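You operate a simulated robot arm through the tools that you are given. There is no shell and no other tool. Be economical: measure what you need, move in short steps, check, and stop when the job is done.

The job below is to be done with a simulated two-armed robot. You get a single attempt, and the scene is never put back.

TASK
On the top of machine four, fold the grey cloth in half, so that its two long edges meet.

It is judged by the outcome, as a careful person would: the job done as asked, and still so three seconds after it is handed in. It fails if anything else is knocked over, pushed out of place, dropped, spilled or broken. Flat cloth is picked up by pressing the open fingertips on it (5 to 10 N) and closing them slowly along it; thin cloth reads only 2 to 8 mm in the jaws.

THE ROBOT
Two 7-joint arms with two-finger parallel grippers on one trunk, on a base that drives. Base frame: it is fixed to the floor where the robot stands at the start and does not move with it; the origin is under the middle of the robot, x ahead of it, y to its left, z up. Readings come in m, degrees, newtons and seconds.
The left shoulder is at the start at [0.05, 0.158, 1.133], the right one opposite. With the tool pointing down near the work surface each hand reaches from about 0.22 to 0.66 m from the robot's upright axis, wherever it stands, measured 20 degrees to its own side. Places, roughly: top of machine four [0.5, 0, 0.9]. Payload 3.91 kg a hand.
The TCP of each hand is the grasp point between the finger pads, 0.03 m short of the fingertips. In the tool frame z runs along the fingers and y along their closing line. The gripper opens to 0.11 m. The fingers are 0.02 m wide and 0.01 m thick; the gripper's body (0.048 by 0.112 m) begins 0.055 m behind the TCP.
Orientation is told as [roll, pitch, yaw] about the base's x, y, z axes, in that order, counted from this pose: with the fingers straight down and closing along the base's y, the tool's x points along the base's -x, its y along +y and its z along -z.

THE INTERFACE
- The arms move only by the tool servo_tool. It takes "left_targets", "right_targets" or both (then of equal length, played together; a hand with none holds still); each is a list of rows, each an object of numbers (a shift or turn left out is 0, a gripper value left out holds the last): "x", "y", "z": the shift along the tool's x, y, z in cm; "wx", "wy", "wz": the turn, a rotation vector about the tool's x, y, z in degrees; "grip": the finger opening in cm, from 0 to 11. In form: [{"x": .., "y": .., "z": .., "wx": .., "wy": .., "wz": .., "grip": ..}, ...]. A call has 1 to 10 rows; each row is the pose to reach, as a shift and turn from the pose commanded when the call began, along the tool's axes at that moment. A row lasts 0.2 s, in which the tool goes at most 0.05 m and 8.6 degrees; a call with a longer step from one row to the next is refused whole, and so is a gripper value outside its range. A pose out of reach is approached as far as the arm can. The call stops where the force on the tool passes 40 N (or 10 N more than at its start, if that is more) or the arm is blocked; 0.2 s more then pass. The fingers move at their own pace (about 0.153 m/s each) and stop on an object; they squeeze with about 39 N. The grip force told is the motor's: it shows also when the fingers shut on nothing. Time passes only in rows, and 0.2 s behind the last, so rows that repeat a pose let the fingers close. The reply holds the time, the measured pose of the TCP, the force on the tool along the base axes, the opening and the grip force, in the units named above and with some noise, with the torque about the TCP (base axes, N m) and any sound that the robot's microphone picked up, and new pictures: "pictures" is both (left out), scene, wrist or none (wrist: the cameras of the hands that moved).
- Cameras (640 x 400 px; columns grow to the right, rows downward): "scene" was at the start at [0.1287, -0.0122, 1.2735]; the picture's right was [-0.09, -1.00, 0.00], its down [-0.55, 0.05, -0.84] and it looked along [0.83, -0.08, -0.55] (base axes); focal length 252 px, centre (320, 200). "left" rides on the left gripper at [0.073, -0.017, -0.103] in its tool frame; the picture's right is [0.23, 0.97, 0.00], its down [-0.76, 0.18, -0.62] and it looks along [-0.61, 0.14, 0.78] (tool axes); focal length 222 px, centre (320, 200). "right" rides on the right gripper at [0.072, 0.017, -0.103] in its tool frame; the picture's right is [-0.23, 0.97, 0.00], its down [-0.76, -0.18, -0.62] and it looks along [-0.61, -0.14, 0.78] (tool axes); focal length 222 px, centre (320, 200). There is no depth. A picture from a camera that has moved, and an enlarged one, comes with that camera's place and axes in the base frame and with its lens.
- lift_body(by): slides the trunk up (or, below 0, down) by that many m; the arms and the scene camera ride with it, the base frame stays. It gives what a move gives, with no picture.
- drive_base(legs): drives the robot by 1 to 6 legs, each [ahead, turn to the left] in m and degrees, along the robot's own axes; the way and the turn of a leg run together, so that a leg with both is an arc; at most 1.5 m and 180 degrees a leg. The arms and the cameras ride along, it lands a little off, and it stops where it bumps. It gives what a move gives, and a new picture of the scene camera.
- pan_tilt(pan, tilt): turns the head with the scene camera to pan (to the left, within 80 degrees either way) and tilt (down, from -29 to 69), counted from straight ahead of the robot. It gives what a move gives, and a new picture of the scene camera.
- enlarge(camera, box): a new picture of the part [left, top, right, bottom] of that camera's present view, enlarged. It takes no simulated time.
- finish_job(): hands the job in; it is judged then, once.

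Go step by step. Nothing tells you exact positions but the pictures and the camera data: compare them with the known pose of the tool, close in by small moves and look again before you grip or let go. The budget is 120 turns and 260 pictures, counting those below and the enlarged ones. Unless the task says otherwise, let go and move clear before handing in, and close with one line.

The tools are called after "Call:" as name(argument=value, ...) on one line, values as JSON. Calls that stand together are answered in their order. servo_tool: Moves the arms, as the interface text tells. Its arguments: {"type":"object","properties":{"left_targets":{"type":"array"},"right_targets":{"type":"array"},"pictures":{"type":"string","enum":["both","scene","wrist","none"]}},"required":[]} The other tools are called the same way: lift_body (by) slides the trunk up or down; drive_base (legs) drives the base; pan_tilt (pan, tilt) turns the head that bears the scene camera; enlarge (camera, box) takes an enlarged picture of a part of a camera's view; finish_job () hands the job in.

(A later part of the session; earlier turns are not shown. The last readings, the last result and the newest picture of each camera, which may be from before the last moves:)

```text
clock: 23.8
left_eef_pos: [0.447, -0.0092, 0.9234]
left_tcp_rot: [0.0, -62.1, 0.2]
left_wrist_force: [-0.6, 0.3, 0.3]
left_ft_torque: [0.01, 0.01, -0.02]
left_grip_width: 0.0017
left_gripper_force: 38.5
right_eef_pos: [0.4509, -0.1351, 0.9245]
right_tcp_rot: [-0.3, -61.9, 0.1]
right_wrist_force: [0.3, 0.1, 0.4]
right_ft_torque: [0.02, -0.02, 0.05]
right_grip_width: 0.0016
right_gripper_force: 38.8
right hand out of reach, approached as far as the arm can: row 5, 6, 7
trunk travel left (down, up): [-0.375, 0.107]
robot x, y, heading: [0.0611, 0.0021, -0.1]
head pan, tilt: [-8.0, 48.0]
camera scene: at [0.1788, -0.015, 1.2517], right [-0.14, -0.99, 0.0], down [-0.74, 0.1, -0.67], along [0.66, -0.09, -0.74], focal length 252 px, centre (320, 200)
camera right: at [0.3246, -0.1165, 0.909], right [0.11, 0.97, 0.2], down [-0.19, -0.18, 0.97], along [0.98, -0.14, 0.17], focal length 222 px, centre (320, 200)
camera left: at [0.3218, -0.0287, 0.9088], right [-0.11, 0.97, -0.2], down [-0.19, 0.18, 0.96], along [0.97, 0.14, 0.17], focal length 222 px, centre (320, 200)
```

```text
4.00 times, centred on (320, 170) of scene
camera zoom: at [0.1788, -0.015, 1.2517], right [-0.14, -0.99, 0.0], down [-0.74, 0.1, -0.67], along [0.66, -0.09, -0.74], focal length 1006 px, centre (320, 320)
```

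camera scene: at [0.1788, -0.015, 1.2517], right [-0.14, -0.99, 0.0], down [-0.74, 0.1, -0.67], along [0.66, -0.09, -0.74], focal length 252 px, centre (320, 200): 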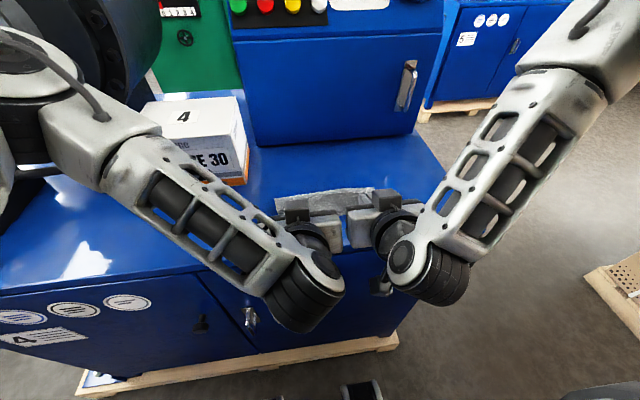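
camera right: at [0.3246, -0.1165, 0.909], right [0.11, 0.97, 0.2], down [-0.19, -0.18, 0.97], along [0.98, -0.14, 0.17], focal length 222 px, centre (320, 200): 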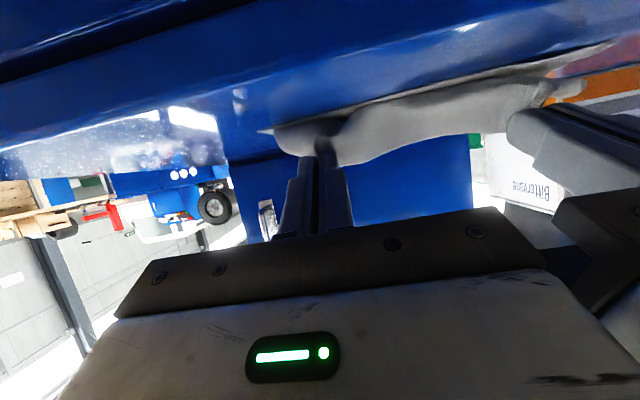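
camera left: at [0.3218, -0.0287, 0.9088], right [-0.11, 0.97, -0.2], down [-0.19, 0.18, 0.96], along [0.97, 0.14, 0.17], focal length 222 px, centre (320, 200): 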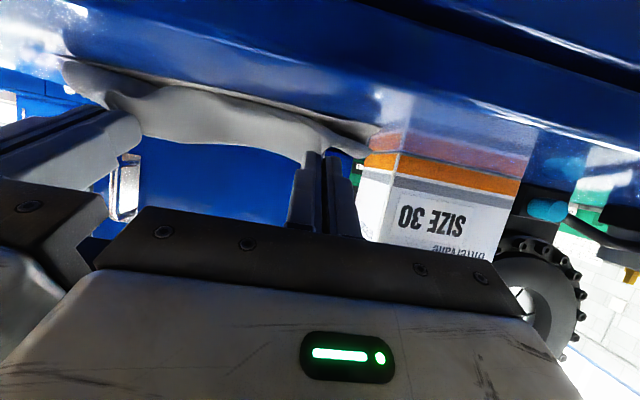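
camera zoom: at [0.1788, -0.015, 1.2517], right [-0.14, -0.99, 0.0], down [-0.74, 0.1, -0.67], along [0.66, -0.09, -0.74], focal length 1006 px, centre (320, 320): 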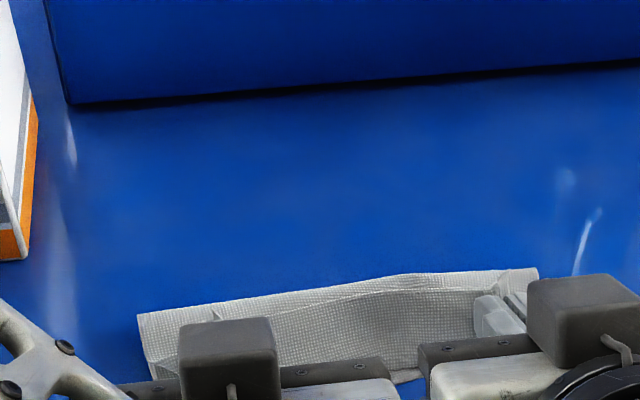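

The upper edge now stands just above the near edge. I'll lower about 1 cm and then release gently.

Call:
servo_tool(left_targets=[{"x": 0.35, "z": 0.1}, {"x": 0.7, "z": 0.15}, {"x": 1.0, "z": 0.2}, {"x": 1.0, "z": 0.2}], right_targets=[{"x": 0.35, "z": 0.1}, {"x": 0.7, "z": 0.15}, {"x": 1.0, "z": 0.2}, {"x": 1.0, "z": 0.2}], pictures="wrist")

```text
clock: 24.8
left_eef_pos: [0.444, -0.0109, 0.9147]
left_tcp_rot: [0.0, -61.9, 0.1]
left_wrist_force: [0.0, 0.4, -0.1]
left_ft_torque: [0.03, 0.01, 0.03]
left_grip_width: 0.0016
left_gripper_force: 38.8
right_eef_pos: [0.4476, -0.13, 0.9168]
right_tcp_rot: [-0.1, -61.9, 0.0]
right_wrist_force: [0.8, 0.1, -0.2]
right_ft_torque: [0.02, -0.02, 0.02]
right_grip_width: 0.0015
right_gripper_force: 38.8
right hand out of reach, approached as far as the arm can: row 2, 3, 4
trunk travel left (down, up): [-0.375, 0.107]
robot x, y, heading: [0.0608, 0.0006, 0.1]
head pan, tilt: [-8.0, 48.0]
camera right: at [0.3205, -0.1118, 0.9021], right [0.11, 0.97, 0.2], down [-0.19, -0.18, 0.97], along [0.98, -0.14, 0.17], focal length 222 px, centre (320, 200)
camera left: at [0.3188, -0.0293, 0.8994], right [-0.11, 0.97, -0.2], down [-0.19, 0.18, 0.96], along [0.97, 0.14, 0.17], focal length 222 px, centre (320, 200)
```

right: 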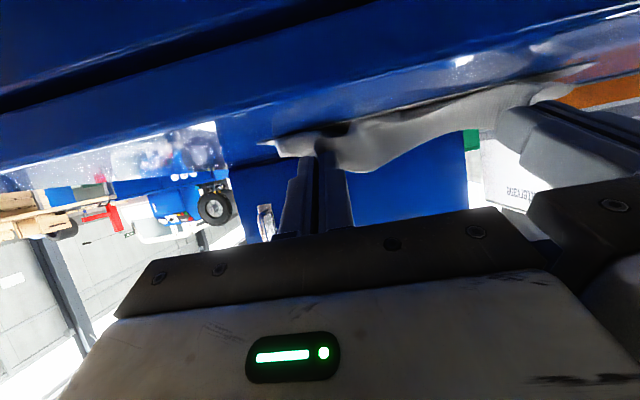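
left: 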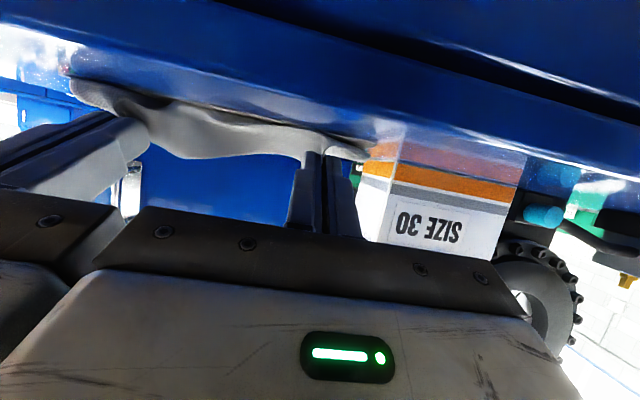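

The right hand has drifted inward because of its reach limit, so the edge bunches in the middle. I'll spread it back outward with a bit less tilt.

Call:
servo_tool(right_targets=[{"y": -0.4, "wy": 3}, {"y": -0.8, "wy": 6}, {"y": -1.3, "wy": 10}, {"y": -1.3, "wy": 10}], left_targets=[{"y": 0.1, "wy": 3}, {"y": 0.2, "wy": 6}, {"y": 0.2, "wy": 10}, {"y": 0.2, "wy": 10}])

Call:
enlarge(camera="scene", box=[240, 140, 400, 240])

```text
clock: 25.8
left_eef_pos: [0.444, -0.0091, 0.9148]
left_tcp_rot: [-0.2, -52.0, 0.2]
left_wrist_force: [1.0, -3.2, 0.2]
left_ft_torque: [-0.06, -0.04, -0.06]
left_grip_width: 0.0016
left_gripper_force: 38.7
right_eef_pos: [0.4462, -0.1438, 0.9166]
right_tcp_rot: [0.1, -52.0, 0.1]
right_wrist_force: [-0.5, 4.1, -1.5]
right_ft_torque: [0.02, 0.02, 0.11]
right_grip_width: 0.0017
right_gripper_force: 39.3
trunk travel left (down, up): [-0.375, 0.107]
robot x, y, heading: [0.0591, 0.0025, 0.0]
head pan, tilt: [-8.0, 48.0]
camera scene: at [0.1787, -0.0146, 1.2517], right [-0.14, -0.99, 0.0], down [-0.74, 0.1, -0.67], along [0.66, -0.09, -0.74], focal length 252 px, centre (320, 200)
camera right: at [0.319, -0.125, 0.9237], right [0.14, 0.97, 0.18], down [-0.02, -0.18, 0.98], along [0.99, -0.14, 0.0], focal length 222 px, centre (320, 200)
camera left: at [0.3177, -0.0272, 0.9215], right [-0.14, 0.97, -0.18], down [-0.02, 0.18, 0.98], along [0.99, 0.14, 0.0], focal length 222 px, centre (320, 200)
```

scene: 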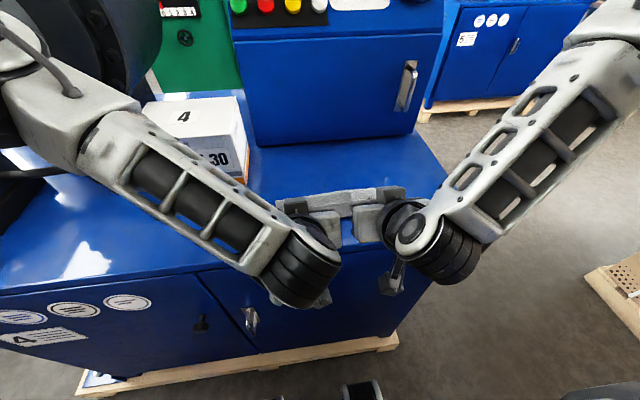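
right: 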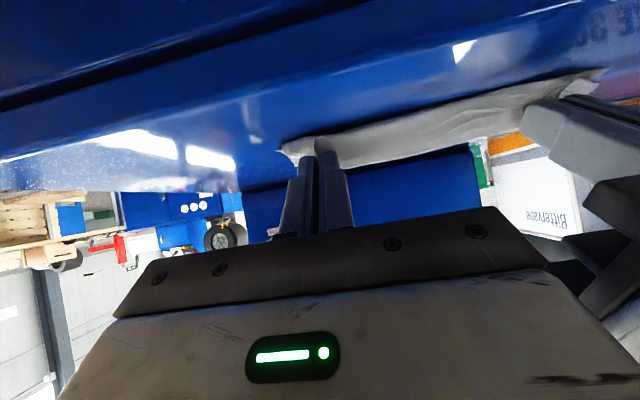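
left: 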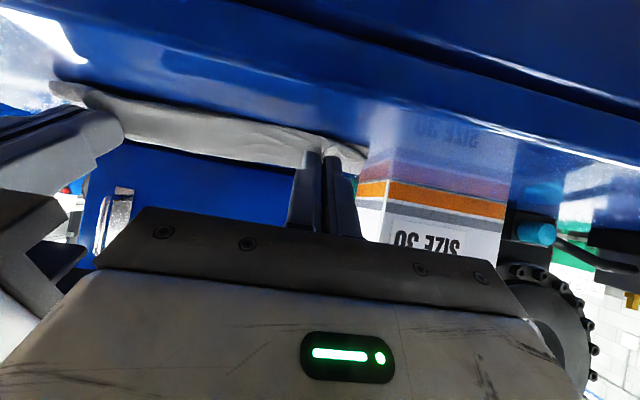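

```text
4.00 times, centred on (320, 190) of scene
camera zoom: at [0.1787, -0.0146, 1.2517], right [-0.14, -0.99, 0.0], down [-0.74, 0.1, -0.67], along [0.66, -0.09, -0.74], focal length 1006 px, centre (320, 240)
```

zoom: 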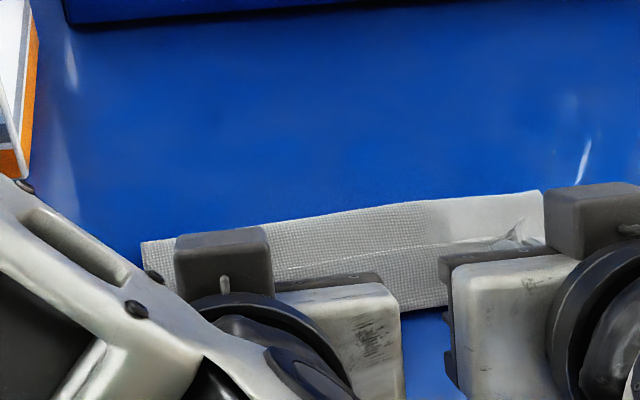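

The near edge of the lower layer is undisturbed at x≈.461, and the held edge hovers just above it. I'll release with a small opening and back the hands out along the fingers.

Call:
servo_tool(left_targets=[{"y": -0.1, "grip": 0.6}, {"y": -0.1, "grip": 1.2}, {"grip": 1.5}, {"z": -1, "grip": 1.5}, {"z": -3, "grip": 1.5}, {"z": -6}, {"z": -9}], right_targets=[{"y": 0.2, "grip": 0.6}, {"y": 0.2, "grip": 1.2}, {"grip": 1.5}, {"z": -1, "grip": 1.5}, {"z": -3, "grip": 1.5}, {"z": -6}, {"z": -9}])

Call:
enlarge(camera="scene", box=[240, 140, 400, 240])

```text
clock: 27.4
left_eef_pos: [0.3726, -0.01, 0.9701]
left_tcp_rot: [0.1, -52.1, 0.1]
left_wrist_force: [0.5, 0.1, -0.3]
left_ft_torque: [-0.01, 0.01, -0.01]
left_grip_width: 0.0148
left_gripper_force: 0.1
right_eef_pos: [0.4348, -0.1072, 0.9488]
right_tcp_rot: [-0.2, -52.0, 0.2]
right_wrist_force: [-0.5, -0.5, -0.3]
right_ft_torque: [-0.02, -0.01, -0.06]
right_grip_width: 0.0151
right_gripper_force: 0.1
right hand out of reach, approached as far as the arm can: row 4, 5, 6, 7
trunk travel left (down, up): [-0.375, 0.107]
robot x, y, heading: [0.0617, -0.0033, 0.3]
head pan, tilt: [-8.0, 48.0]
camera scene: at [0.1782, -0.0141, 1.2518], right [-0.14, -0.99, 0.0], down [-0.74, 0.1, -0.67], along [0.66, -0.09, -0.74], focal length 252 px, centre (320, 200)
camera right: at [0.3084, -0.0888, 0.955], right [0.14, 0.97, 0.18], down [-0.02, -0.18, 0.98], along [0.99, -0.14, 0.0], focal length 222 px, centre (320, 200)
camera left: at [0.2458, -0.0285, 0.9768], right [-0.14, 0.97, -0.18], down [-0.02, 0.18, 0.98], along [0.99, 0.14, 0.0], focal length 222 px, centre (320, 200)
```

scene: 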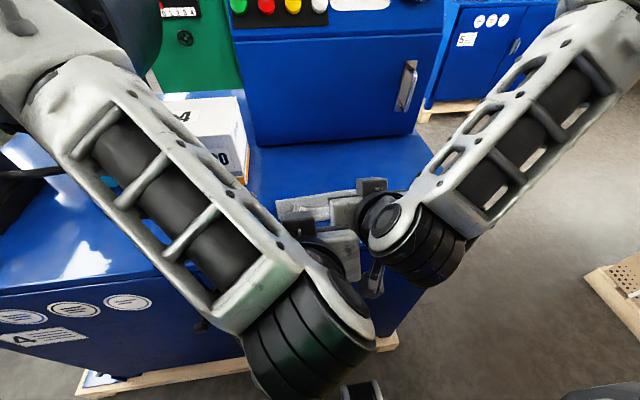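
right: 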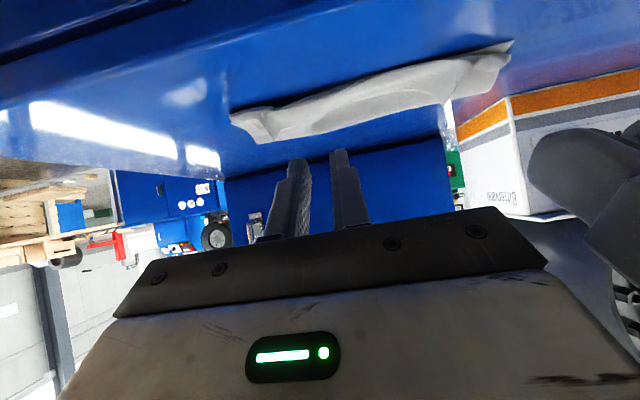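
left: 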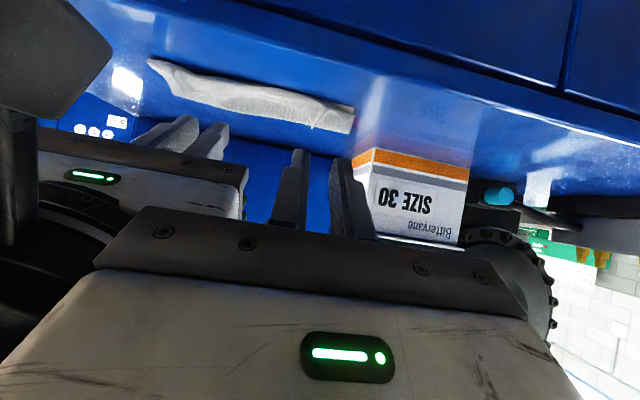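

```text
4.00 times, centred on (320, 190) of scene
camera zoom: at [0.1782, -0.0141, 1.2518], right [-0.14, -0.99, 0.0], down [-0.74, 0.1, -0.67], along [0.66, -0.09, -0.74], focal length 1006 px, centre (320, 240)
```

zoom: 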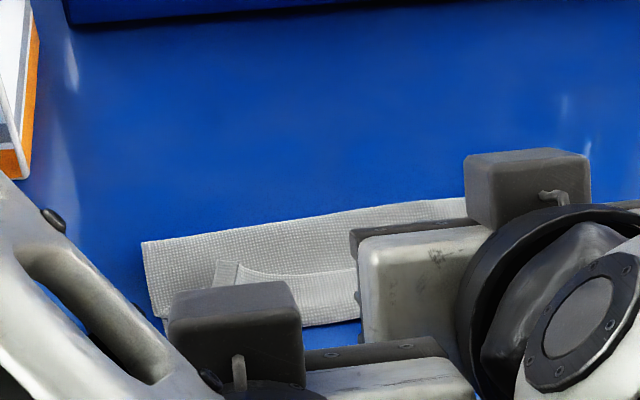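

Released, and there appears to be a hook-like fold near the edge. I'll clear both hands upright, up and outwards to see.

Call:
servo_tool(left_targets=[{"x": -1.6, "z": -1.2, "y": 1, "wy": 8}, {"x": -3.2, "z": -2.5, "y": 3, "wy": 16}, {"x": -4.7, "z": -3.7, "y": 5, "wy": 24}, {"x": -6.3, "z": -5, "y": 8, "wy": 32}, {"x": -7.9, "z": -6.2, "y": 11, "wy": 40}, {"x": -9, "z": -7, "y": 14, "wy": 48}, {"x": -9, "z": -7, "y": 16, "wy": 52}], right_targets=[{"x": -1.6, "z": -1.2, "y": -1, "wy": 8}, {"x": -3.2, "z": -2.5, "y": -3, "wy": 16}, {"x": -4.7, "z": -3.7, "y": -5, "wy": 24}, {"x": -6.3, "z": -5, "y": -8, "wy": 32}, {"x": -7.9, "z": -6.2, "y": -11, "wy": 40}, {"x": -9, "z": -7, "y": -13, "wy": 48}, {"x": -9, "z": -7, "y": -15, "wy": 52}], pictures="scene")

Call:
enlarge(camera="scene", box=[250, 150, 410, 250])

```text
clock: 29.0
left_eef_pos: [0.3718, 0.1516, 1.086]
left_tcp_rot: [0.0, 0.1, 0.0]
left_wrist_force: [0.3, 0.0, 0.0]
left_ft_torque: [0.0, 0.02, -0.01]
left_grip_width: 0.0148
left_gripper_force: 0.0
right_eef_pos: [0.4358, -0.2565, 1.0621]
right_tcp_rot: [-0.1, 0.1, 0.0]
right_wrist_force: [-0.6, -0.8, 0.2]
right_ft_torque: [0.02, 0.0, -0.01]
right_grip_width: 0.015
right_gripper_force: 0.1
trunk travel left (down, up): [-0.375, 0.107]
robot x, y, heading: [0.0613, -0.0008, 0.1]
head pan, tilt: [-8.0, 48.0]
camera scene: at [0.1787, -0.0147, 1.2518], right [-0.14, -0.99, 0.0], down [-0.74, 0.1, -0.67], along [0.66, -0.09, -0.74], focal length 252 px, centre (320, 200)
```

scene: 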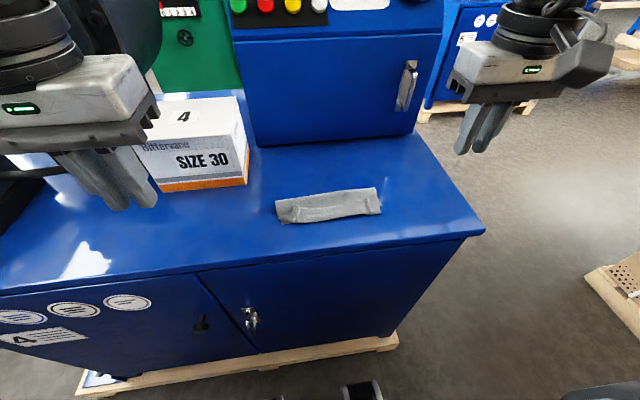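

```text
4.00 times, centred on (330, 200) of scene
camera zoom: at [0.1787, -0.0147, 1.2518], right [-0.14, -0.99, 0.0], down [-0.74, 0.1, -0.67], along [0.66, -0.09, -0.74], focal length 1006 px, centre (280, 200)
```

zoom: 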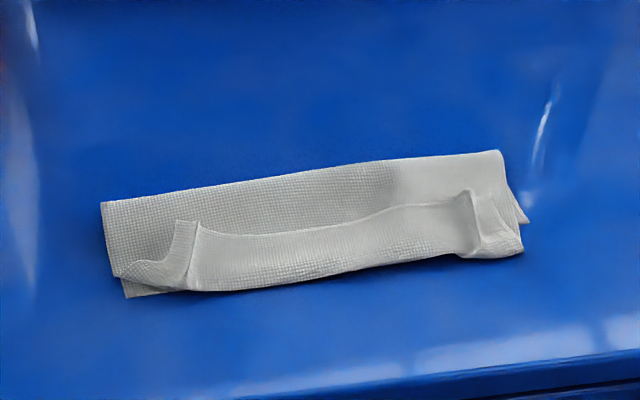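

The upper edge curled back on itself as a roughly 3 cm flap, standing up at x≈.484. I'll turn the hands 90° so the fingers close along x, straddle that free edge, and unroll it.

Call:
servo_tool(left_targets=[{"wz": 8.5, "y": -1, "grip": 4}, {"wz": 17, "x": -2, "y": -3}, {"wz": 25.5, "x": -4, "y": -5}, {"wz": 34, "x": -6, "y": -7}, {"wz": 42.5, "x": -8, "y": -9}, {"wz": 51, "x": -10, "y": -11}, {"wz": 59.5, "x": -11.2, "y": -13}, {"wz": 68, "x": -11.2, "y": -15}, {"wz": 76.5, "x": -11.2, "y": -16}, {"wz": 85, "x": -11.2, "y": -17.3}], right_targets=[{"wz": -8.5, "grip": 4}, {"wz": -17, "x": -1, "y": 1}, {"wz": -25.5, "x": -2, "y": 2}, {"wz": -34, "x": -3, "y": 3}, {"wz": -42.5, "x": -4, "y": 4}, {"wz": -51, "x": -4.8, "y": 5}, {"wz": -59.5, "x": -4.8, "y": 6}, {"wz": -68, "x": -4.8, "y": 8}, {"wz": -76.5, "x": -4.8, "y": 10}, {"wz": -85, "x": -4.8, "y": 11.8}])

```text
clock: 31.2
left_eef_pos: [0.4602, 0.0264, 1.0927]
left_tcp_rot: [-2.4, -0.7, -73.3]
left_wrist_force: [0.3, -0.3, 0.8]
left_ft_torque: [0.03, -0.02, 0.02]
left_grip_width: 0.0401
left_gripper_force: 0.0
left hand out of reach, approached as far as the arm can: row 9, 10
right_eef_pos: [0.394, -0.0914, 1.0632]
right_tcp_rot: [-0.1, 0.1, 83.6]
right_wrist_force: [-0.7, -0.2, -0.6]
right_ft_torque: [0.02, -0.02, 0.0]
right_grip_width: 0.04
right_gripper_force: 0.0
right hand out of reach, approached as far as the arm can: row 7, 8, 9, 10
trunk travel left (down, up): [-0.375, 0.107]
robot x, y, heading: [0.0555, 0.0051, 0.1]
head pan, tilt: [-8.0, 48.0]
camera scene: at [0.1787, -0.0144, 1.2518], right [-0.14, -0.99, 0.0], down [-0.74, 0.1, -0.67], along [0.66, -0.09, -0.74], focal length 252 px, centre (320, 200)
camera right: at [0.3688, -0.1598, 1.167], right [-0.94, 0.33, 0.0], down [0.26, 0.74, 0.62], along [0.21, 0.59, -0.78], focal length 222 px, centre (320, 200)
camera left: at [0.4272, 0.0922, 1.1955], right [0.87, 0.5, -0.04], down [0.41, -0.67, 0.62], along [0.28, -0.56, -0.78], focal length 222 px, centre (320, 200)
```

scene: 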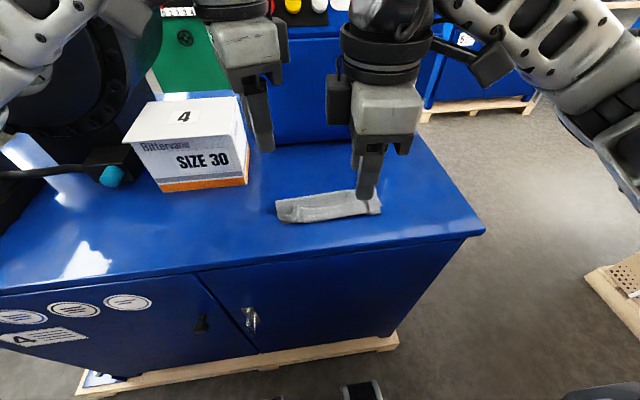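
right: 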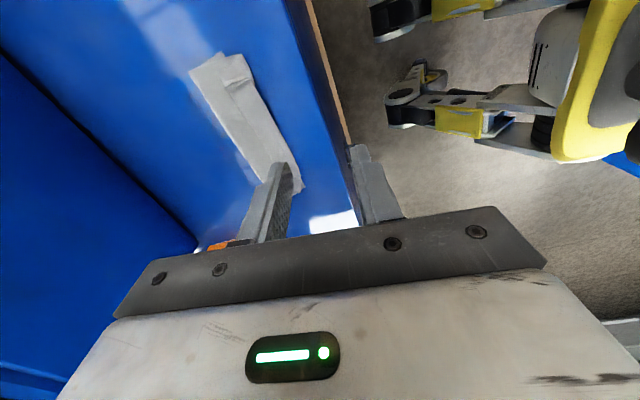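
left: 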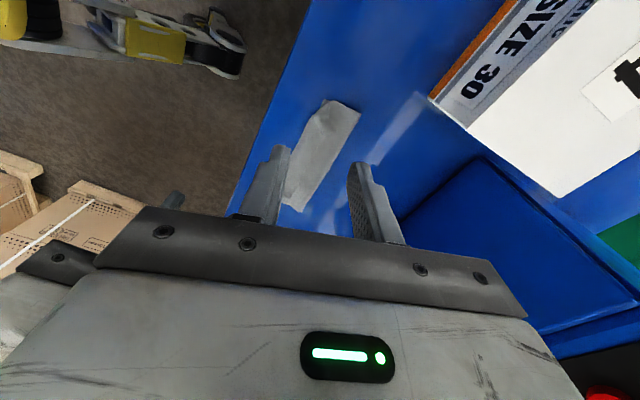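

Those 90° wrist poses are at the arms' limits, so I'll use a simpler way. I'll return the hands to straight, sweep the flap over toward −x with open fingertips, then re-place the upper edge.

Call:
servo_tool(left_targets=[{"wz": -8.5}, {"wz": -17}, {"wz": -25.5}, {"wz": -34}, {"wz": -42.5}, {"wz": -51}, {"wz": -59.5}, {"wz": -68}, {"wz": -76.5}, {"wz": -85, "grip": 6}], right_targets=[{"wz": 8.5}, {"wz": 17}, {"wz": 25.5}, {"wz": 34}, {"wz": 42.5}, {"wz": 51}, {"wz": 59.5}, {"wz": 68}, {"wz": 76.5}, {"wz": 85, "grip": 6}], pictures="none")

Call:
enlarge(camera="right", box=[240, 0, 560, 200])

```text
clock: 33.4
left_eef_pos: [0.4594, 0.025, 1.0932]
left_tcp_rot: [-0.8, 2.2, 11.8]
left_wrist_force: [1.0, 0.1, 0.7]
left_ft_torque: [0.01, -0.02, 0.01]
left_grip_width: 0.06
left_gripper_force: 0.0
right_eef_pos: [0.3953, -0.0944, 1.0646]
right_tcp_rot: [0.0, 0.0, -0.1]
right_wrist_force: [0.8, -0.4, -0.2]
right_ft_torque: [0.03, 0.04, 0.03]
right_grip_width: 0.0598
right_gripper_force: 0.1
trunk travel left (down, up): [-0.375, 0.107]
robot x, y, heading: [0.0628, -0.0004, -0.0]
head pan, tilt: [-8.0, 48.0]
```

```text
2.00 times, centred on (400, 100) of right
camera zoom: at [0.3229, -0.0748, 1.1681], right [0.23, 0.97, 0.0], down [0.76, -0.18, 0.62], along [0.61, -0.14, -0.78], focal length 444 px, centre (160, 400)
```

zoom: 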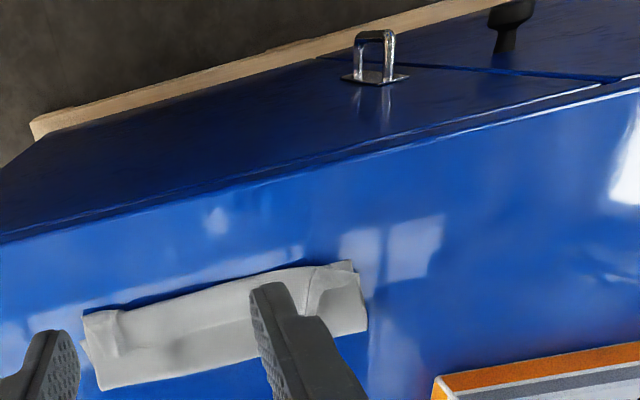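

The hands are back near straight. I'll bring them to x≈.507, between the flap's free edge and the fold line, and hover.

Call:
servo_tool(left_targets=[{"x": -1, "y": -1.5, "wz": 4}, {"x": -2, "y": -3, "wz": 8, "z": 2}, {"x": -3, "y": -4.5, "z": 5, "wz": 11.8, "wy": -2}, {"x": -3.7, "y": -5.4, "z": 8, "wz": 11.8, "wy": -2}, {"x": -3.7, "y": -5.4, "z": 11.5, "wz": 11.8, "wy": -2}, {"x": -3.7, "y": -5.4, "z": 13.5, "wz": 11.8, "wy": -2}], right_targets=[{"x": -3, "y": -2}, {"x": -6, "y": -4.6}, {"x": -9, "y": -4.6, "z": 2}, {"x": -11.2, "y": -4.6, "z": 5}, {"x": -11.2, "y": -4.6, "z": 8.5}, {"x": -11.2, "y": -4.6, "z": 10.6}])

Call:
enlarge(camera="scene", box=[250, 150, 410, 250])

```text
clock: 34.8
left_eef_pos: [0.5023, -0.0232, 0.9552]
left_tcp_rot: [-1.1, 0.3, -0.3]
left_wrist_force: [-0.4, -0.6, -0.5]
left_ft_torque: [0.03, 0.0, 0.02]
left_grip_width: 0.0599
left_gripper_force: 0.1
right_eef_pos: [0.5083, -0.14, 0.957]
right_tcp_rot: [0.0, 0.0, 0.2]
right_wrist_force: [-0.8, 0.9, -0.5]
right_ft_torque: [0.0, 0.0, -0.01]
right_grip_width: 0.0601
right_gripper_force: 0.0
trunk travel left (down, up): [-0.375, 0.107]
robot x, y, heading: [0.0621, 0.0004, 0.3]
head pan, tilt: [-8.0, 48.0]
camera scene: at [0.1788, -0.0147, 1.2518], right [-0.14, -0.99, 0.0], down [-0.74, 0.1, -0.67], along [0.66, -0.09, -0.74], focal length 252 px, centre (320, 200)
camera right: at [0.4352, -0.122, 1.0613], right [0.23, 0.97, 0.0], down [0.76, -0.18, 0.62], along [0.61, -0.14, -0.78], focal length 222 px, centre (320, 200)
camera left: at [0.4306, -0.0394, 1.0597], right [-0.22, 0.97, -0.02], down [0.76, 0.19, 0.62], along [0.6, 0.13, -0.79], focal length 222 px, centre (320, 200)
```

scene: 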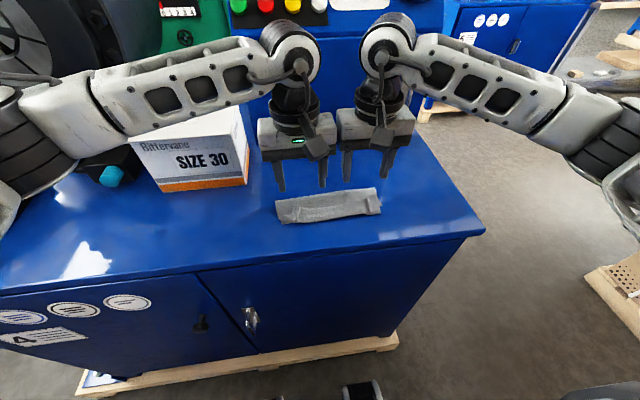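
right: 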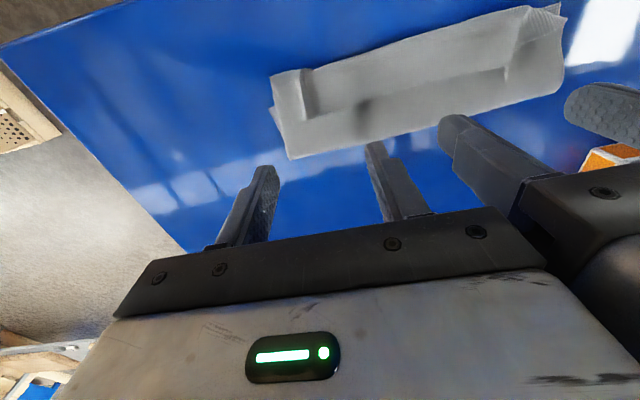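
left: 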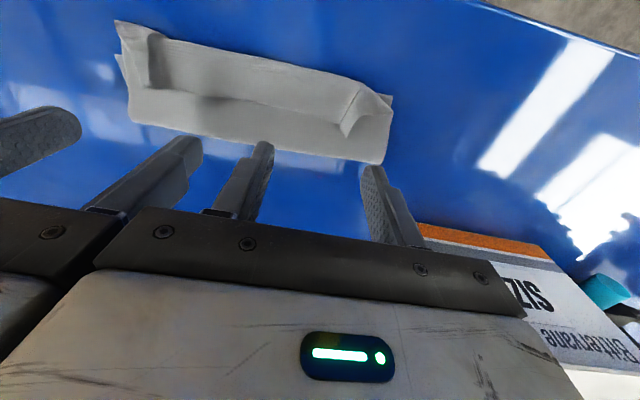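

```text
4.00 times, centred on (330, 200) of scene
camera zoom: at [0.1788, -0.0147, 1.2518], right [-0.14, -0.99, 0.0], down [-0.74, 0.1, -0.67], along [0.66, -0.09, -0.74], focal length 1006 px, centre (280, 200)
```

zoom: 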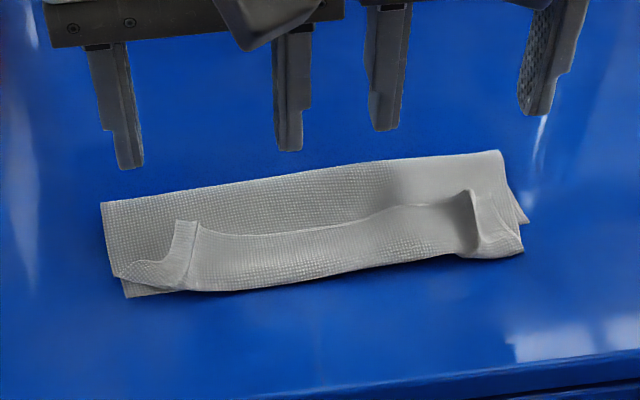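

I'll spread the hands a little for clearance, lower the fingertips to about 8 mm above the table behind the free edge, and check.

Call:
servo_tool(left_targets=[{"x": -0.6, "y": 0.9}, {"x": -0.6, "y": 0.9, "z": 1.5}, {"x": -0.6, "y": 0.9, "z": 2.8}, {"x": -0.6, "y": 0.9, "z": 3.5}], right_targets=[{"y": -0.6}, {"y": -0.6, "z": 1.5}, {"y": -0.6, "z": 2.8}, {"y": -0.6, "z": 3.6}], pictures="wrist")

Call:
enlarge(camera="scene", box=[250, 150, 410, 250])

```text
clock: 35.8
left_eef_pos: [0.5093, -0.0168, 0.9221]
left_tcp_rot: [-1.0, 0.2, 0.0]
left_wrist_force: [0.4, -0.3, -0.6]
left_ft_torque: [0.03, -0.02, -0.01]
left_grip_width: 0.0601
left_gripper_force: 0.0
right_eef_pos: [0.5085, -0.1458, 0.9215]
right_tcp_rot: [0.0, 0.0, 0.1]
right_wrist_force: [-0.6, 0.1, 0.0]
right_ft_torque: [0.04, -0.02, 0.0]
right_grip_width: 0.06
right_gripper_force: 0.0
trunk travel left (down, up): [-0.375, 0.107]
robot x, y, heading: [0.0612, -0.0003, -0.1]
head pan, tilt: [-8.0, 48.0]
camera right: at [0.4351, -0.1273, 1.0252], right [0.23, 0.97, 0.0], down [0.76, -0.18, 0.62], along [0.61, -0.14, -0.78], focal length 222 px, centre (320, 200)
camera left: at [0.4367, -0.0318, 1.0264], right [-0.23, 0.97, -0.02], down [0.76, 0.19, 0.62], along [0.6, 0.13, -0.79], focal length 222 px, centre (320, 200)
```

right: 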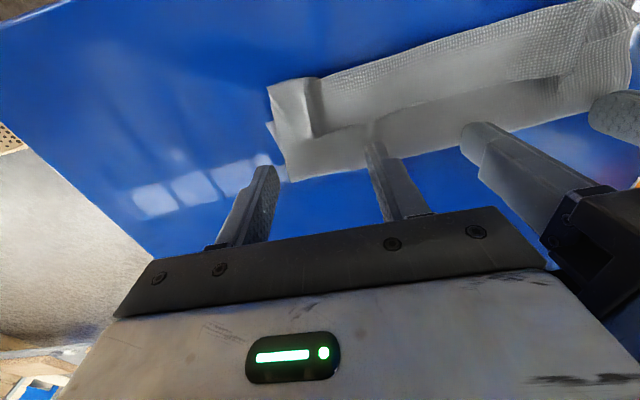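
left: 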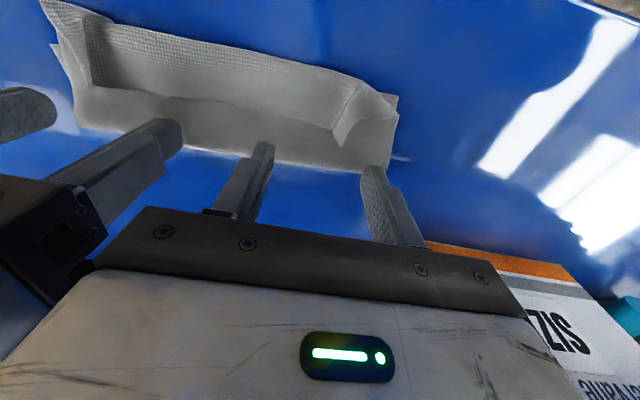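

```text
4.00 times, centred on (330, 200) of scene
camera zoom: at [0.1787, -0.0147, 1.2518], right [-0.14, -0.99, 0.0], down [-0.74, 0.1, -0.67], along [0.66, -0.09, -0.74], focal length 1006 px, centre (280, 200)
```

zoom: 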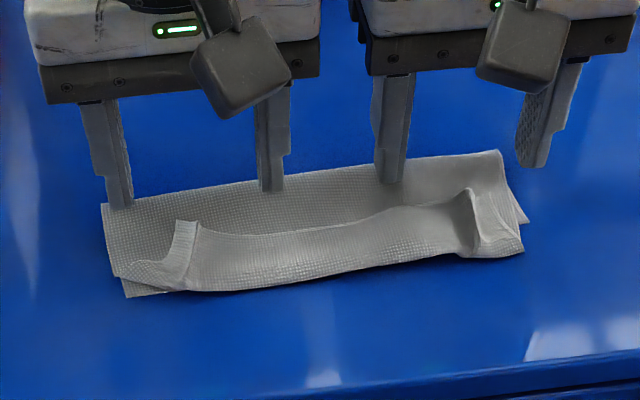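

The tips sit behind the free edge. I'll narrow the prongs a bit, lower 4 mm and sweep 6 cm toward −x to flip the flap.

Call:
servo_tool(left_targets=[{"grip": 4.5}, {"z": 0.4}, {"x": 1, "z": 0.4}, {"x": 2, "z": 0.4}, {"x": 3, "z": 0.4}, {"x": 4, "z": 0.3}, {"x": 5, "z": 0.2}, {"x": 6, "z": 0.0}, {"x": 7, "z": -0.2}], right_targets=[{"grip": 4.5}, {"z": 0.4}, {"x": 1, "z": 0.4}, {"x": 2, "z": 0.4}, {"x": 3, "z": 0.4}, {"x": 4, "z": 0.3}, {"x": 5, "z": 0.2}, {"x": 6, "z": 0.0}, {"x": 7, "z": -0.2}])

Call:
enlarge(camera="scene", box=[250, 150, 410, 250])

```text
clock: 37.8
left_eef_pos: [0.4376, -0.0122, 0.9247]
left_tcp_rot: [-1.0, 0.1, -0.1]
left_wrist_force: [-0.6, 0.5, -0.4]
left_ft_torque: [-0.04, -0.03, 0.01]
left_grip_width: 0.0451
left_gripper_force: 0.1
right_eef_pos: [0.4388, -0.1448, 0.9245]
right_tcp_rot: [0.0, 0.0, 0.0]
right_wrist_force: [0.1, -0.7, 0.0]
right_ft_torque: [-0.01, -0.01, -0.01]
right_grip_width: 0.0451
right_gripper_force: 0.0
trunk travel left (down, up): [-0.375, 0.107]
robot x, y, heading: [0.0602, 0.0002, 0.2]
head pan, tilt: [-8.0, 48.0]
camera scene: at [0.1786, -0.0147, 1.2518], right [-0.14, -0.99, 0.0], down [-0.74, 0.1, -0.67], along [0.66, -0.09, -0.74], focal length 252 px, centre (320, 200)
camera right: at [0.3661, -0.1261, 1.0279], right [0.23, 0.97, 0.0], down [0.76, -0.18, 0.62], along [0.61, -0.14, -0.78], focal length 222 px, centre (320, 200)
camera left: at [0.3657, -0.029, 1.0291], right [-0.23, 0.97, -0.02], down [0.76, 0.19, 0.62], along [0.61, 0.13, -0.79], focal length 222 px, centre (320, 200)
```

scene: 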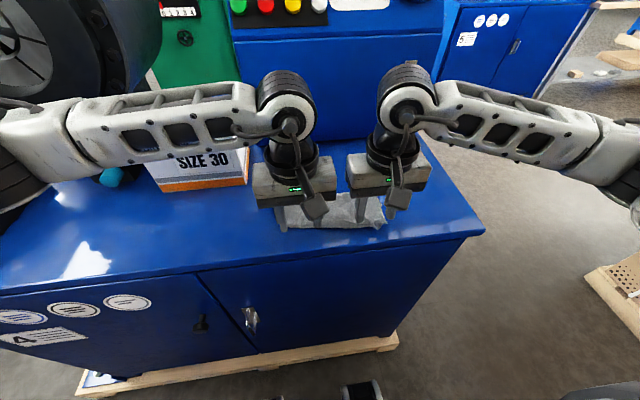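
right: 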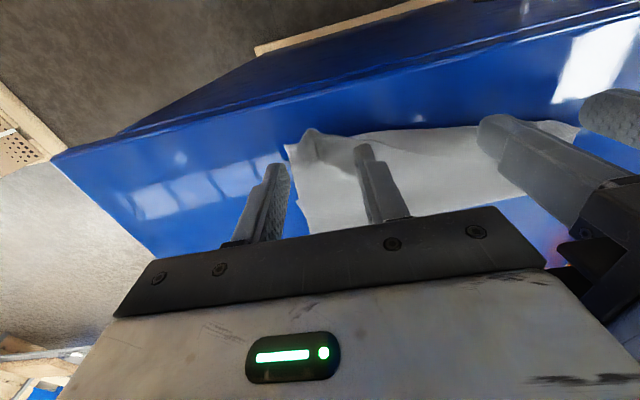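
left: 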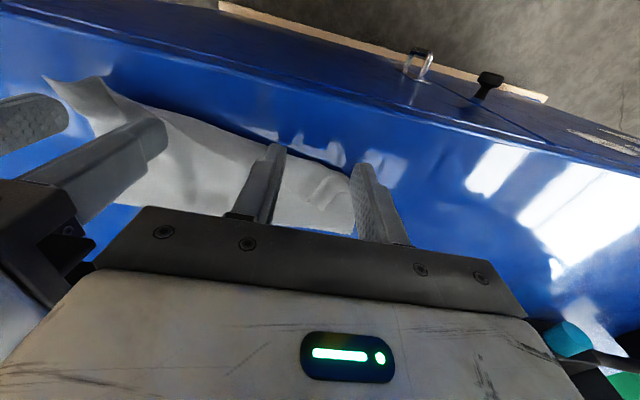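

```text
4.00 times, centred on (330, 200) of scene
camera zoom: at [0.1786, -0.0147, 1.2518], right [-0.14, -0.99, 0.0], down [-0.74, 0.1, -0.67], along [0.66, -0.09, -0.74], focal length 1006 px, centre (280, 200)
```

zoom: 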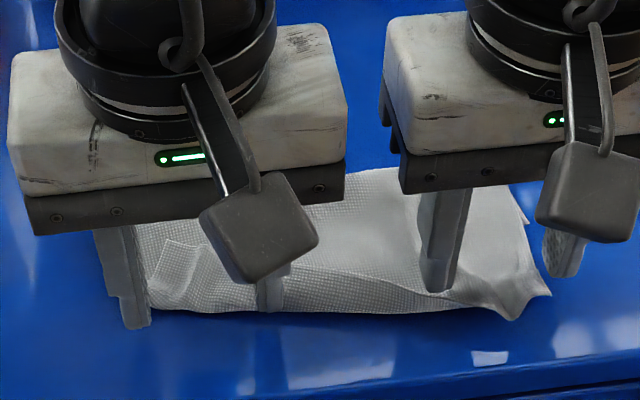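

The flap looks flipped. I'll raise the hands and move them outward to look.

Call:
servo_tool(left_targets=[{"z": -3}, {"z": -6, "y": 2}, {"z": -9, "y": 6}, {"z": -11, "y": 10}, {"z": -12, "y": 12}], right_targets=[{"z": -3}, {"z": -6, "y": -2}, {"z": -9, "y": -6}, {"z": -11, "y": -9}, {"z": -12, "y": -10}], pictures="scene")

Call:
enlarge(camera="scene", box=[250, 150, 410, 250])

```text
clock: 39.0
left_eef_pos: [0.4405, 0.1086, 1.0459]
left_tcp_rot: [-1.1, 0.1, -0.2]
left_wrist_force: [-0.1, -0.2, 0.0]
left_ft_torque: [-0.05, 0.03, 0.0]
left_grip_width: 0.045
left_gripper_force: 0.0
right_eef_pos: [0.4352, -0.2482, 1.0443]
right_tcp_rot: [0.0, 0.0, 0.1]
right_wrist_force: [0.5, 0.3, -0.2]
right_ft_torque: [-0.01, 0.01, 0.0]
right_grip_width: 0.045
right_gripper_force: 0.1
trunk travel left (down, up): [-0.375, 0.107]
robot x, y, heading: [0.0563, -0.0004, 0.1]
head pan, tilt: [-8.0, 48.0]
camera scene: at [0.1786, -0.0144, 1.2518], right [-0.14, -0.99, 0.0], down [-0.74, 0.1, -0.67], along [0.66, -0.09, -0.74], focal length 252 px, centre (320, 200)
```

scene: 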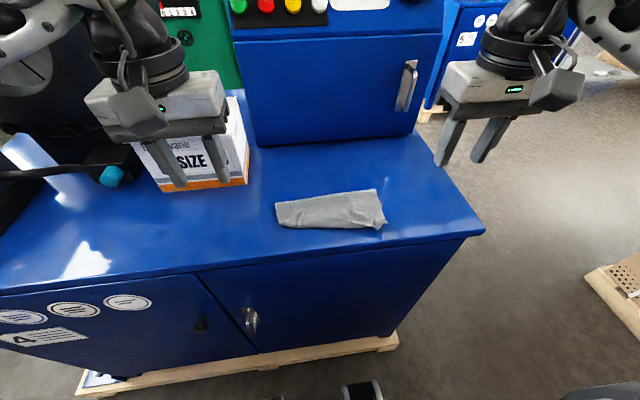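

```text
4.00 times, centred on (330, 200) of scene
camera zoom: at [0.1786, -0.0144, 1.2518], right [-0.14, -0.99, 0.0], down [-0.74, 0.1, -0.67], along [0.66, -0.09, -0.74], focal length 1006 px, centre (280, 200)
```

zoom: 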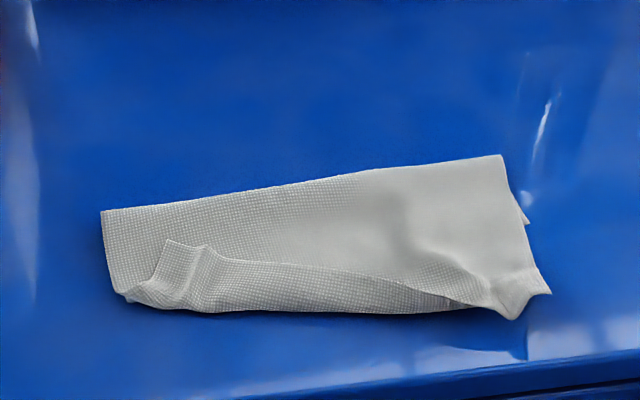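

The right half flipped flat, but the left half is still hooked. I'll sweep the left part again, lower and further.

Call:
servo_tool(left_targets=[{"x": -3, "y": -4}, {"x": -6.4, "y": -8}, {"x": -6.4, "y": -13.3, "z": 3}, {"x": -6.4, "y": -13.3, "z": 8}, {"x": -6.4, "y": -13.3, "z": 12}, {"x": -6.4, "y": -13.3, "z": 13.0}, {"x": -6.0, "y": -13.3, "z": 13.0}], pictures="none")

Call:
enlarge(camera="scene", box=[250, 150, 410, 250])

```text
refused: row 2 steps farther than a row can; nothing moved
```

```text
4.00 times, centred on (330, 200) of scene
camera zoom: at [0.1786, -0.0144, 1.2518], right [-0.14, -0.99, 0.0], down [-0.74, 0.1, -0.67], along [0.66, -0.09, -0.74], focal length 1006 px, centre (280, 200)
```

zoom: 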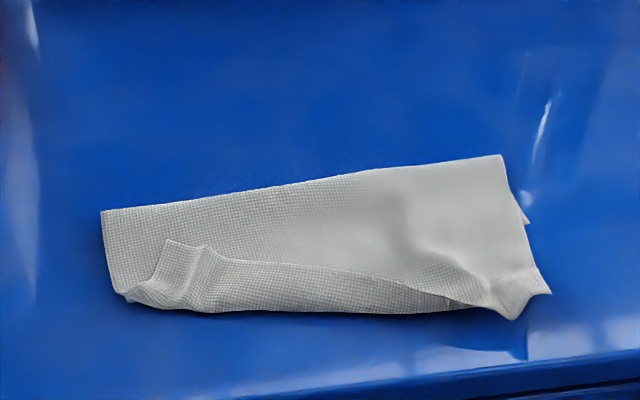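

Call:
servo_tool(left_targets=[{"x": -2, "y": -4}, {"x": -4, "y": -8}, {"x": -5.5, "y": -11}, {"x": -6.4, "y": -13.3, "z": 3}, {"x": -6.4, "y": -13.3, "z": 7}, {"x": -6.4, "y": -13.3, "z": 10.5}, {"x": -6.4, "y": -13.3, "z": 12.5}, {"x": -6.4, "y": -13.3, "z": 13}], pictures="none")

Call:
enlarge(camera="scene", box=[250, 150, 410, 250])

```text
clock: 40.8
left_eef_pos: [0.504, -0.0266, 0.9122]
left_tcp_rot: [-1.2, 0.1, -0.1]
left_wrist_force: [1.0, 0.7, -0.8]
left_ft_torque: [0.02, 0.01, -0.02]
left_grip_width: 0.0451
left_gripper_force: 0.1
right_eef_pos: [0.4345, -0.2492, 1.0442]
right_tcp_rot: [-0.1, 0.0, 0.0]
right_wrist_force: [-0.5, 0.4, 0.3]
right_ft_torque: [-0.01, -0.01, 0.01]
right_grip_width: 0.0451
right_gripper_force: 0.0
trunk travel left (down, up): [-0.375, 0.107]
robot x, y, heading: [0.0598, -0.0002, -0.3]
head pan, tilt: [-8.0, 48.0]
```

```text
4.00 times, centred on (330, 200) of scene
camera zoom: at [0.1787, -0.0146, 1.2517], right [-0.14, -0.99, 0.0], down [-0.74, 0.1, -0.67], along [0.66, -0.09, -0.74], focal length 1006 px, centre (280, 200)
```

zoom: 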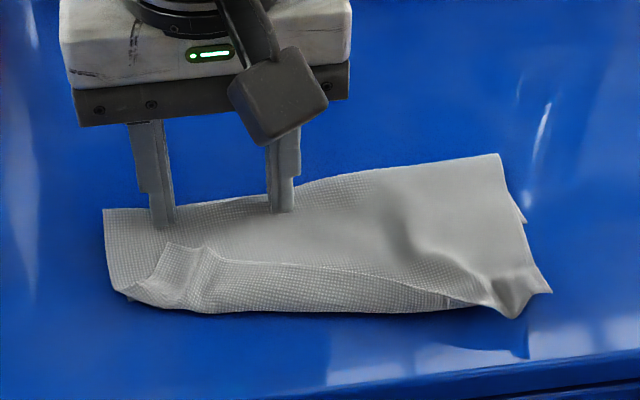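

The tips are behind the remaining hooked edge, so I'll sweep 9 cm toward −x.

Call:
servo_tool(left_targets=[{"z": -0.3}, {"x": 1, "z": -0.3}, {"x": 2, "z": -0.3}, {"x": 3, "z": -0.4}, {"x": 4, "z": -0.5}, {"x": 5, "z": -0.6}, {"x": 6, "z": -0.7}, {"x": 7, "z": -0.7}, {"x": 8, "z": -0.7}, {"x": 9, "z": -0.8}], pictures="none")

Call:
servo_tool(left_targets=[{"z": -3}, {"z": -6, "y": 2}, {"z": -9, "y": 6}, {"z": -11, "y": 10}, {"z": -12, "y": 14}], pictures="none")

Call:
enlarge(camera="scene", box=[250, 150, 410, 250])

```text
clock: 43.0
left_eef_pos: [0.4103, -0.0287, 0.9207]
left_tcp_rot: [-0.9, 0.2, -0.2]
left_wrist_force: [0.2, -0.5, -0.3]
left_ft_torque: [-0.01, 0.01, -0.01]
left_grip_width: 0.045
left_gripper_force: 0.1
right_eef_pos: [0.4354, -0.2488, 1.0448]
right_tcp_rot: [-0.1, 0.0, 0.1]
right_wrist_force: [-0.4, 0.6, 1.0]
right_ft_torque: [0.01, -0.02, 0.01]
right_grip_width: 0.0449
right_gripper_force: 0.1
trunk travel left (down, up): [-0.375, 0.107]
robot x, y, heading: [0.0601, -0.0007, 0.1]
head pan, tilt: [-8.0, 48.0]
```

```text
clock: 44.2
left_eef_pos: [0.4139, 0.1165, 1.0395]
left_tcp_rot: [-1.2, 0.2, -0.2]
left_wrist_force: [0.1, 0.2, -0.1]
left_ft_torque: [0.04, -0.01, -0.02]
left_grip_width: 0.045
left_gripper_force: 0.1
right_eef_pos: [0.4345, -0.2474, 1.0448]
right_tcp_rot: [0.1, 0.0, 0.0]
right_wrist_force: [-0.3, 0.8, -0.1]
right_ft_torque: [0.01, 0.01, -0.03]
right_grip_width: 0.045
right_gripper_force: 0.0
trunk travel left (down, up): [-0.375, 0.107]
robot x, y, heading: [0.0611, 0.0007, 0.3]
head pan, tilt: [-8.0, 48.0]
```

```text
4.00 times, centred on (330, 200) of scene
camera zoom: at [0.1785, -0.0141, 1.2518], right [-0.14, -0.99, 0.0], down [-0.74, 0.1, -0.67], along [0.66, -0.09, -0.74], focal length 1006 px, centre (280, 200)
```

zoom: 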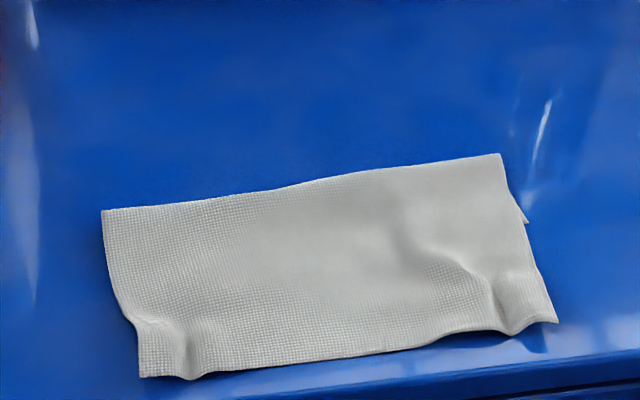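

The upper layer is fully unrolled and flat, but overshoots the near edge by about 4.5 cm (upper edge x≈.415, fold line ≈.52, target edge ≈.461). I'll re-grip this edge from above in its final orientation. First I'll hover.

Call:
servo_tool(left_targets=[{"y": -4, "grip": 3, "wx": -1.1}, {"x": -0.5, "y": -8, "wx": -1.1}, {"x": -1.0, "y": -12.4, "z": 1, "wx": -1.1}, {"x": -1.0, "y": -12.4, "z": 5, "wx": -1.1}, {"x": -1.0, "y": -12.4, "z": 9, "wx": -1.1}, {"x": -1.0, "y": -12.4, "z": 11.4, "wx": -1.1}], right_targets=[{"y": 3, "grip": 3}, {"x": 0.5, "y": 6}, {"x": 0.75, "y": 9.7, "z": 1}, {"x": 0.75, "y": 9.7, "z": 5}, {"x": 0.75, "y": 9.7, "z": 9}, {"x": 0.75, "y": 9.7, "z": 12}])

Call:
enlarge(camera="scene", box=[250, 150, 410, 250])

```text
clock: 45.6
left_eef_pos: [0.4226, -0.0102, 0.9267]
left_tcp_rot: [0.1, 0.1, -0.1]
left_wrist_force: [0.6, -0.4, 0.0]
left_ft_torque: [-0.01, 0.03, 0.02]
left_grip_width: 0.0303
left_gripper_force: 0.0
right_eef_pos: [0.4313, -0.1482, 0.922]
right_tcp_rot: [-0.1, -0.1, 0.2]
right_wrist_force: [0.7, -0.3, -0.8]
right_ft_torque: [0.02, -0.01, 0.0]
right_grip_width: 0.03
right_gripper_force: 0.0
trunk travel left (down, up): [-0.375, 0.107]
robot x, y, heading: [0.0617, -0.0019, 0.2]
head pan, tilt: [-8.0, 48.0]
camera scene: at [0.1788, -0.0147, 1.2518], right [-0.14, -0.99, 0.0], down [-0.74, 0.1, -0.67], along [0.66, -0.09, -0.74], focal length 252 px, centre (320, 200)
camera right: at [0.3576, -0.1298, 1.0263], right [0.23, 0.97, 0.0], down [0.76, -0.18, 0.62], along [0.61, -0.14, -0.78], focal length 222 px, centre (320, 200)
camera left: at [0.3511, -0.0282, 1.0308], right [-0.22, 0.97, 0.0], down [0.76, 0.18, 0.62], along [0.61, 0.14, -0.78], focal length 222 px, centre (320, 200)
```

scene: 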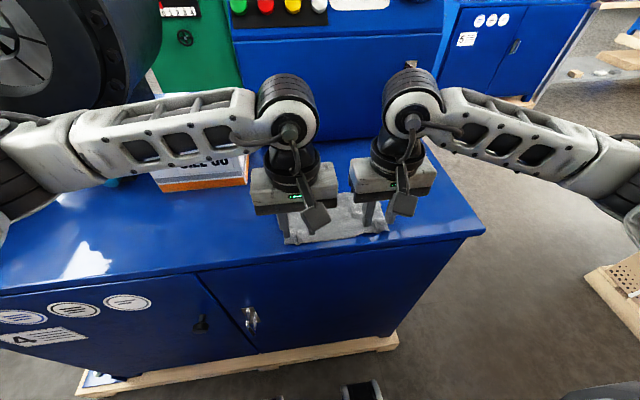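
right: 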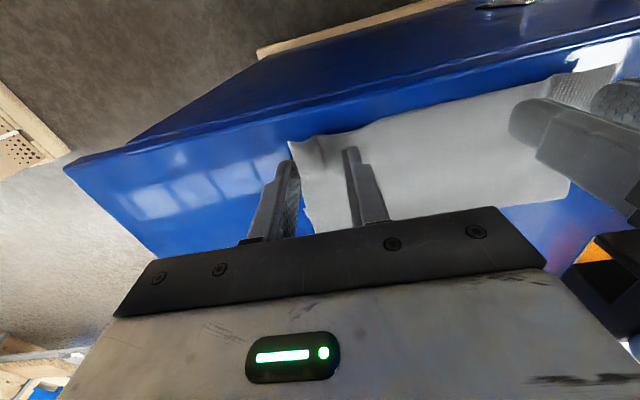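
left: 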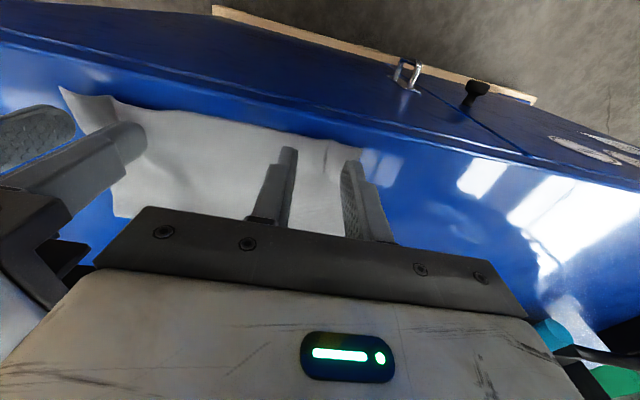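

```text
4.00 times, centred on (330, 200) of scene
camera zoom: at [0.1788, -0.0147, 1.2518], right [-0.14, -0.99, 0.0], down [-0.74, 0.1, -0.67], along [0.66, -0.09, -0.74], focal length 1006 px, centre (280, 200)
```

zoom: 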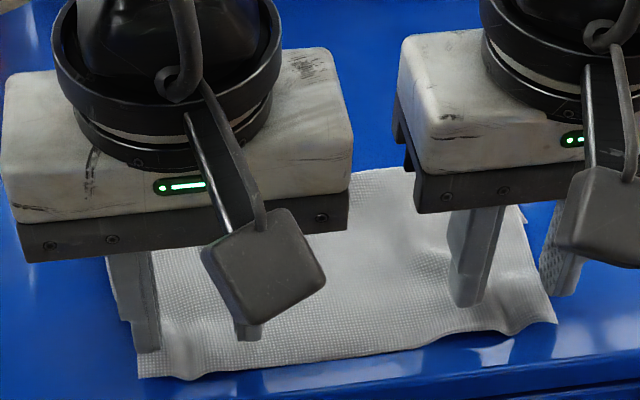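

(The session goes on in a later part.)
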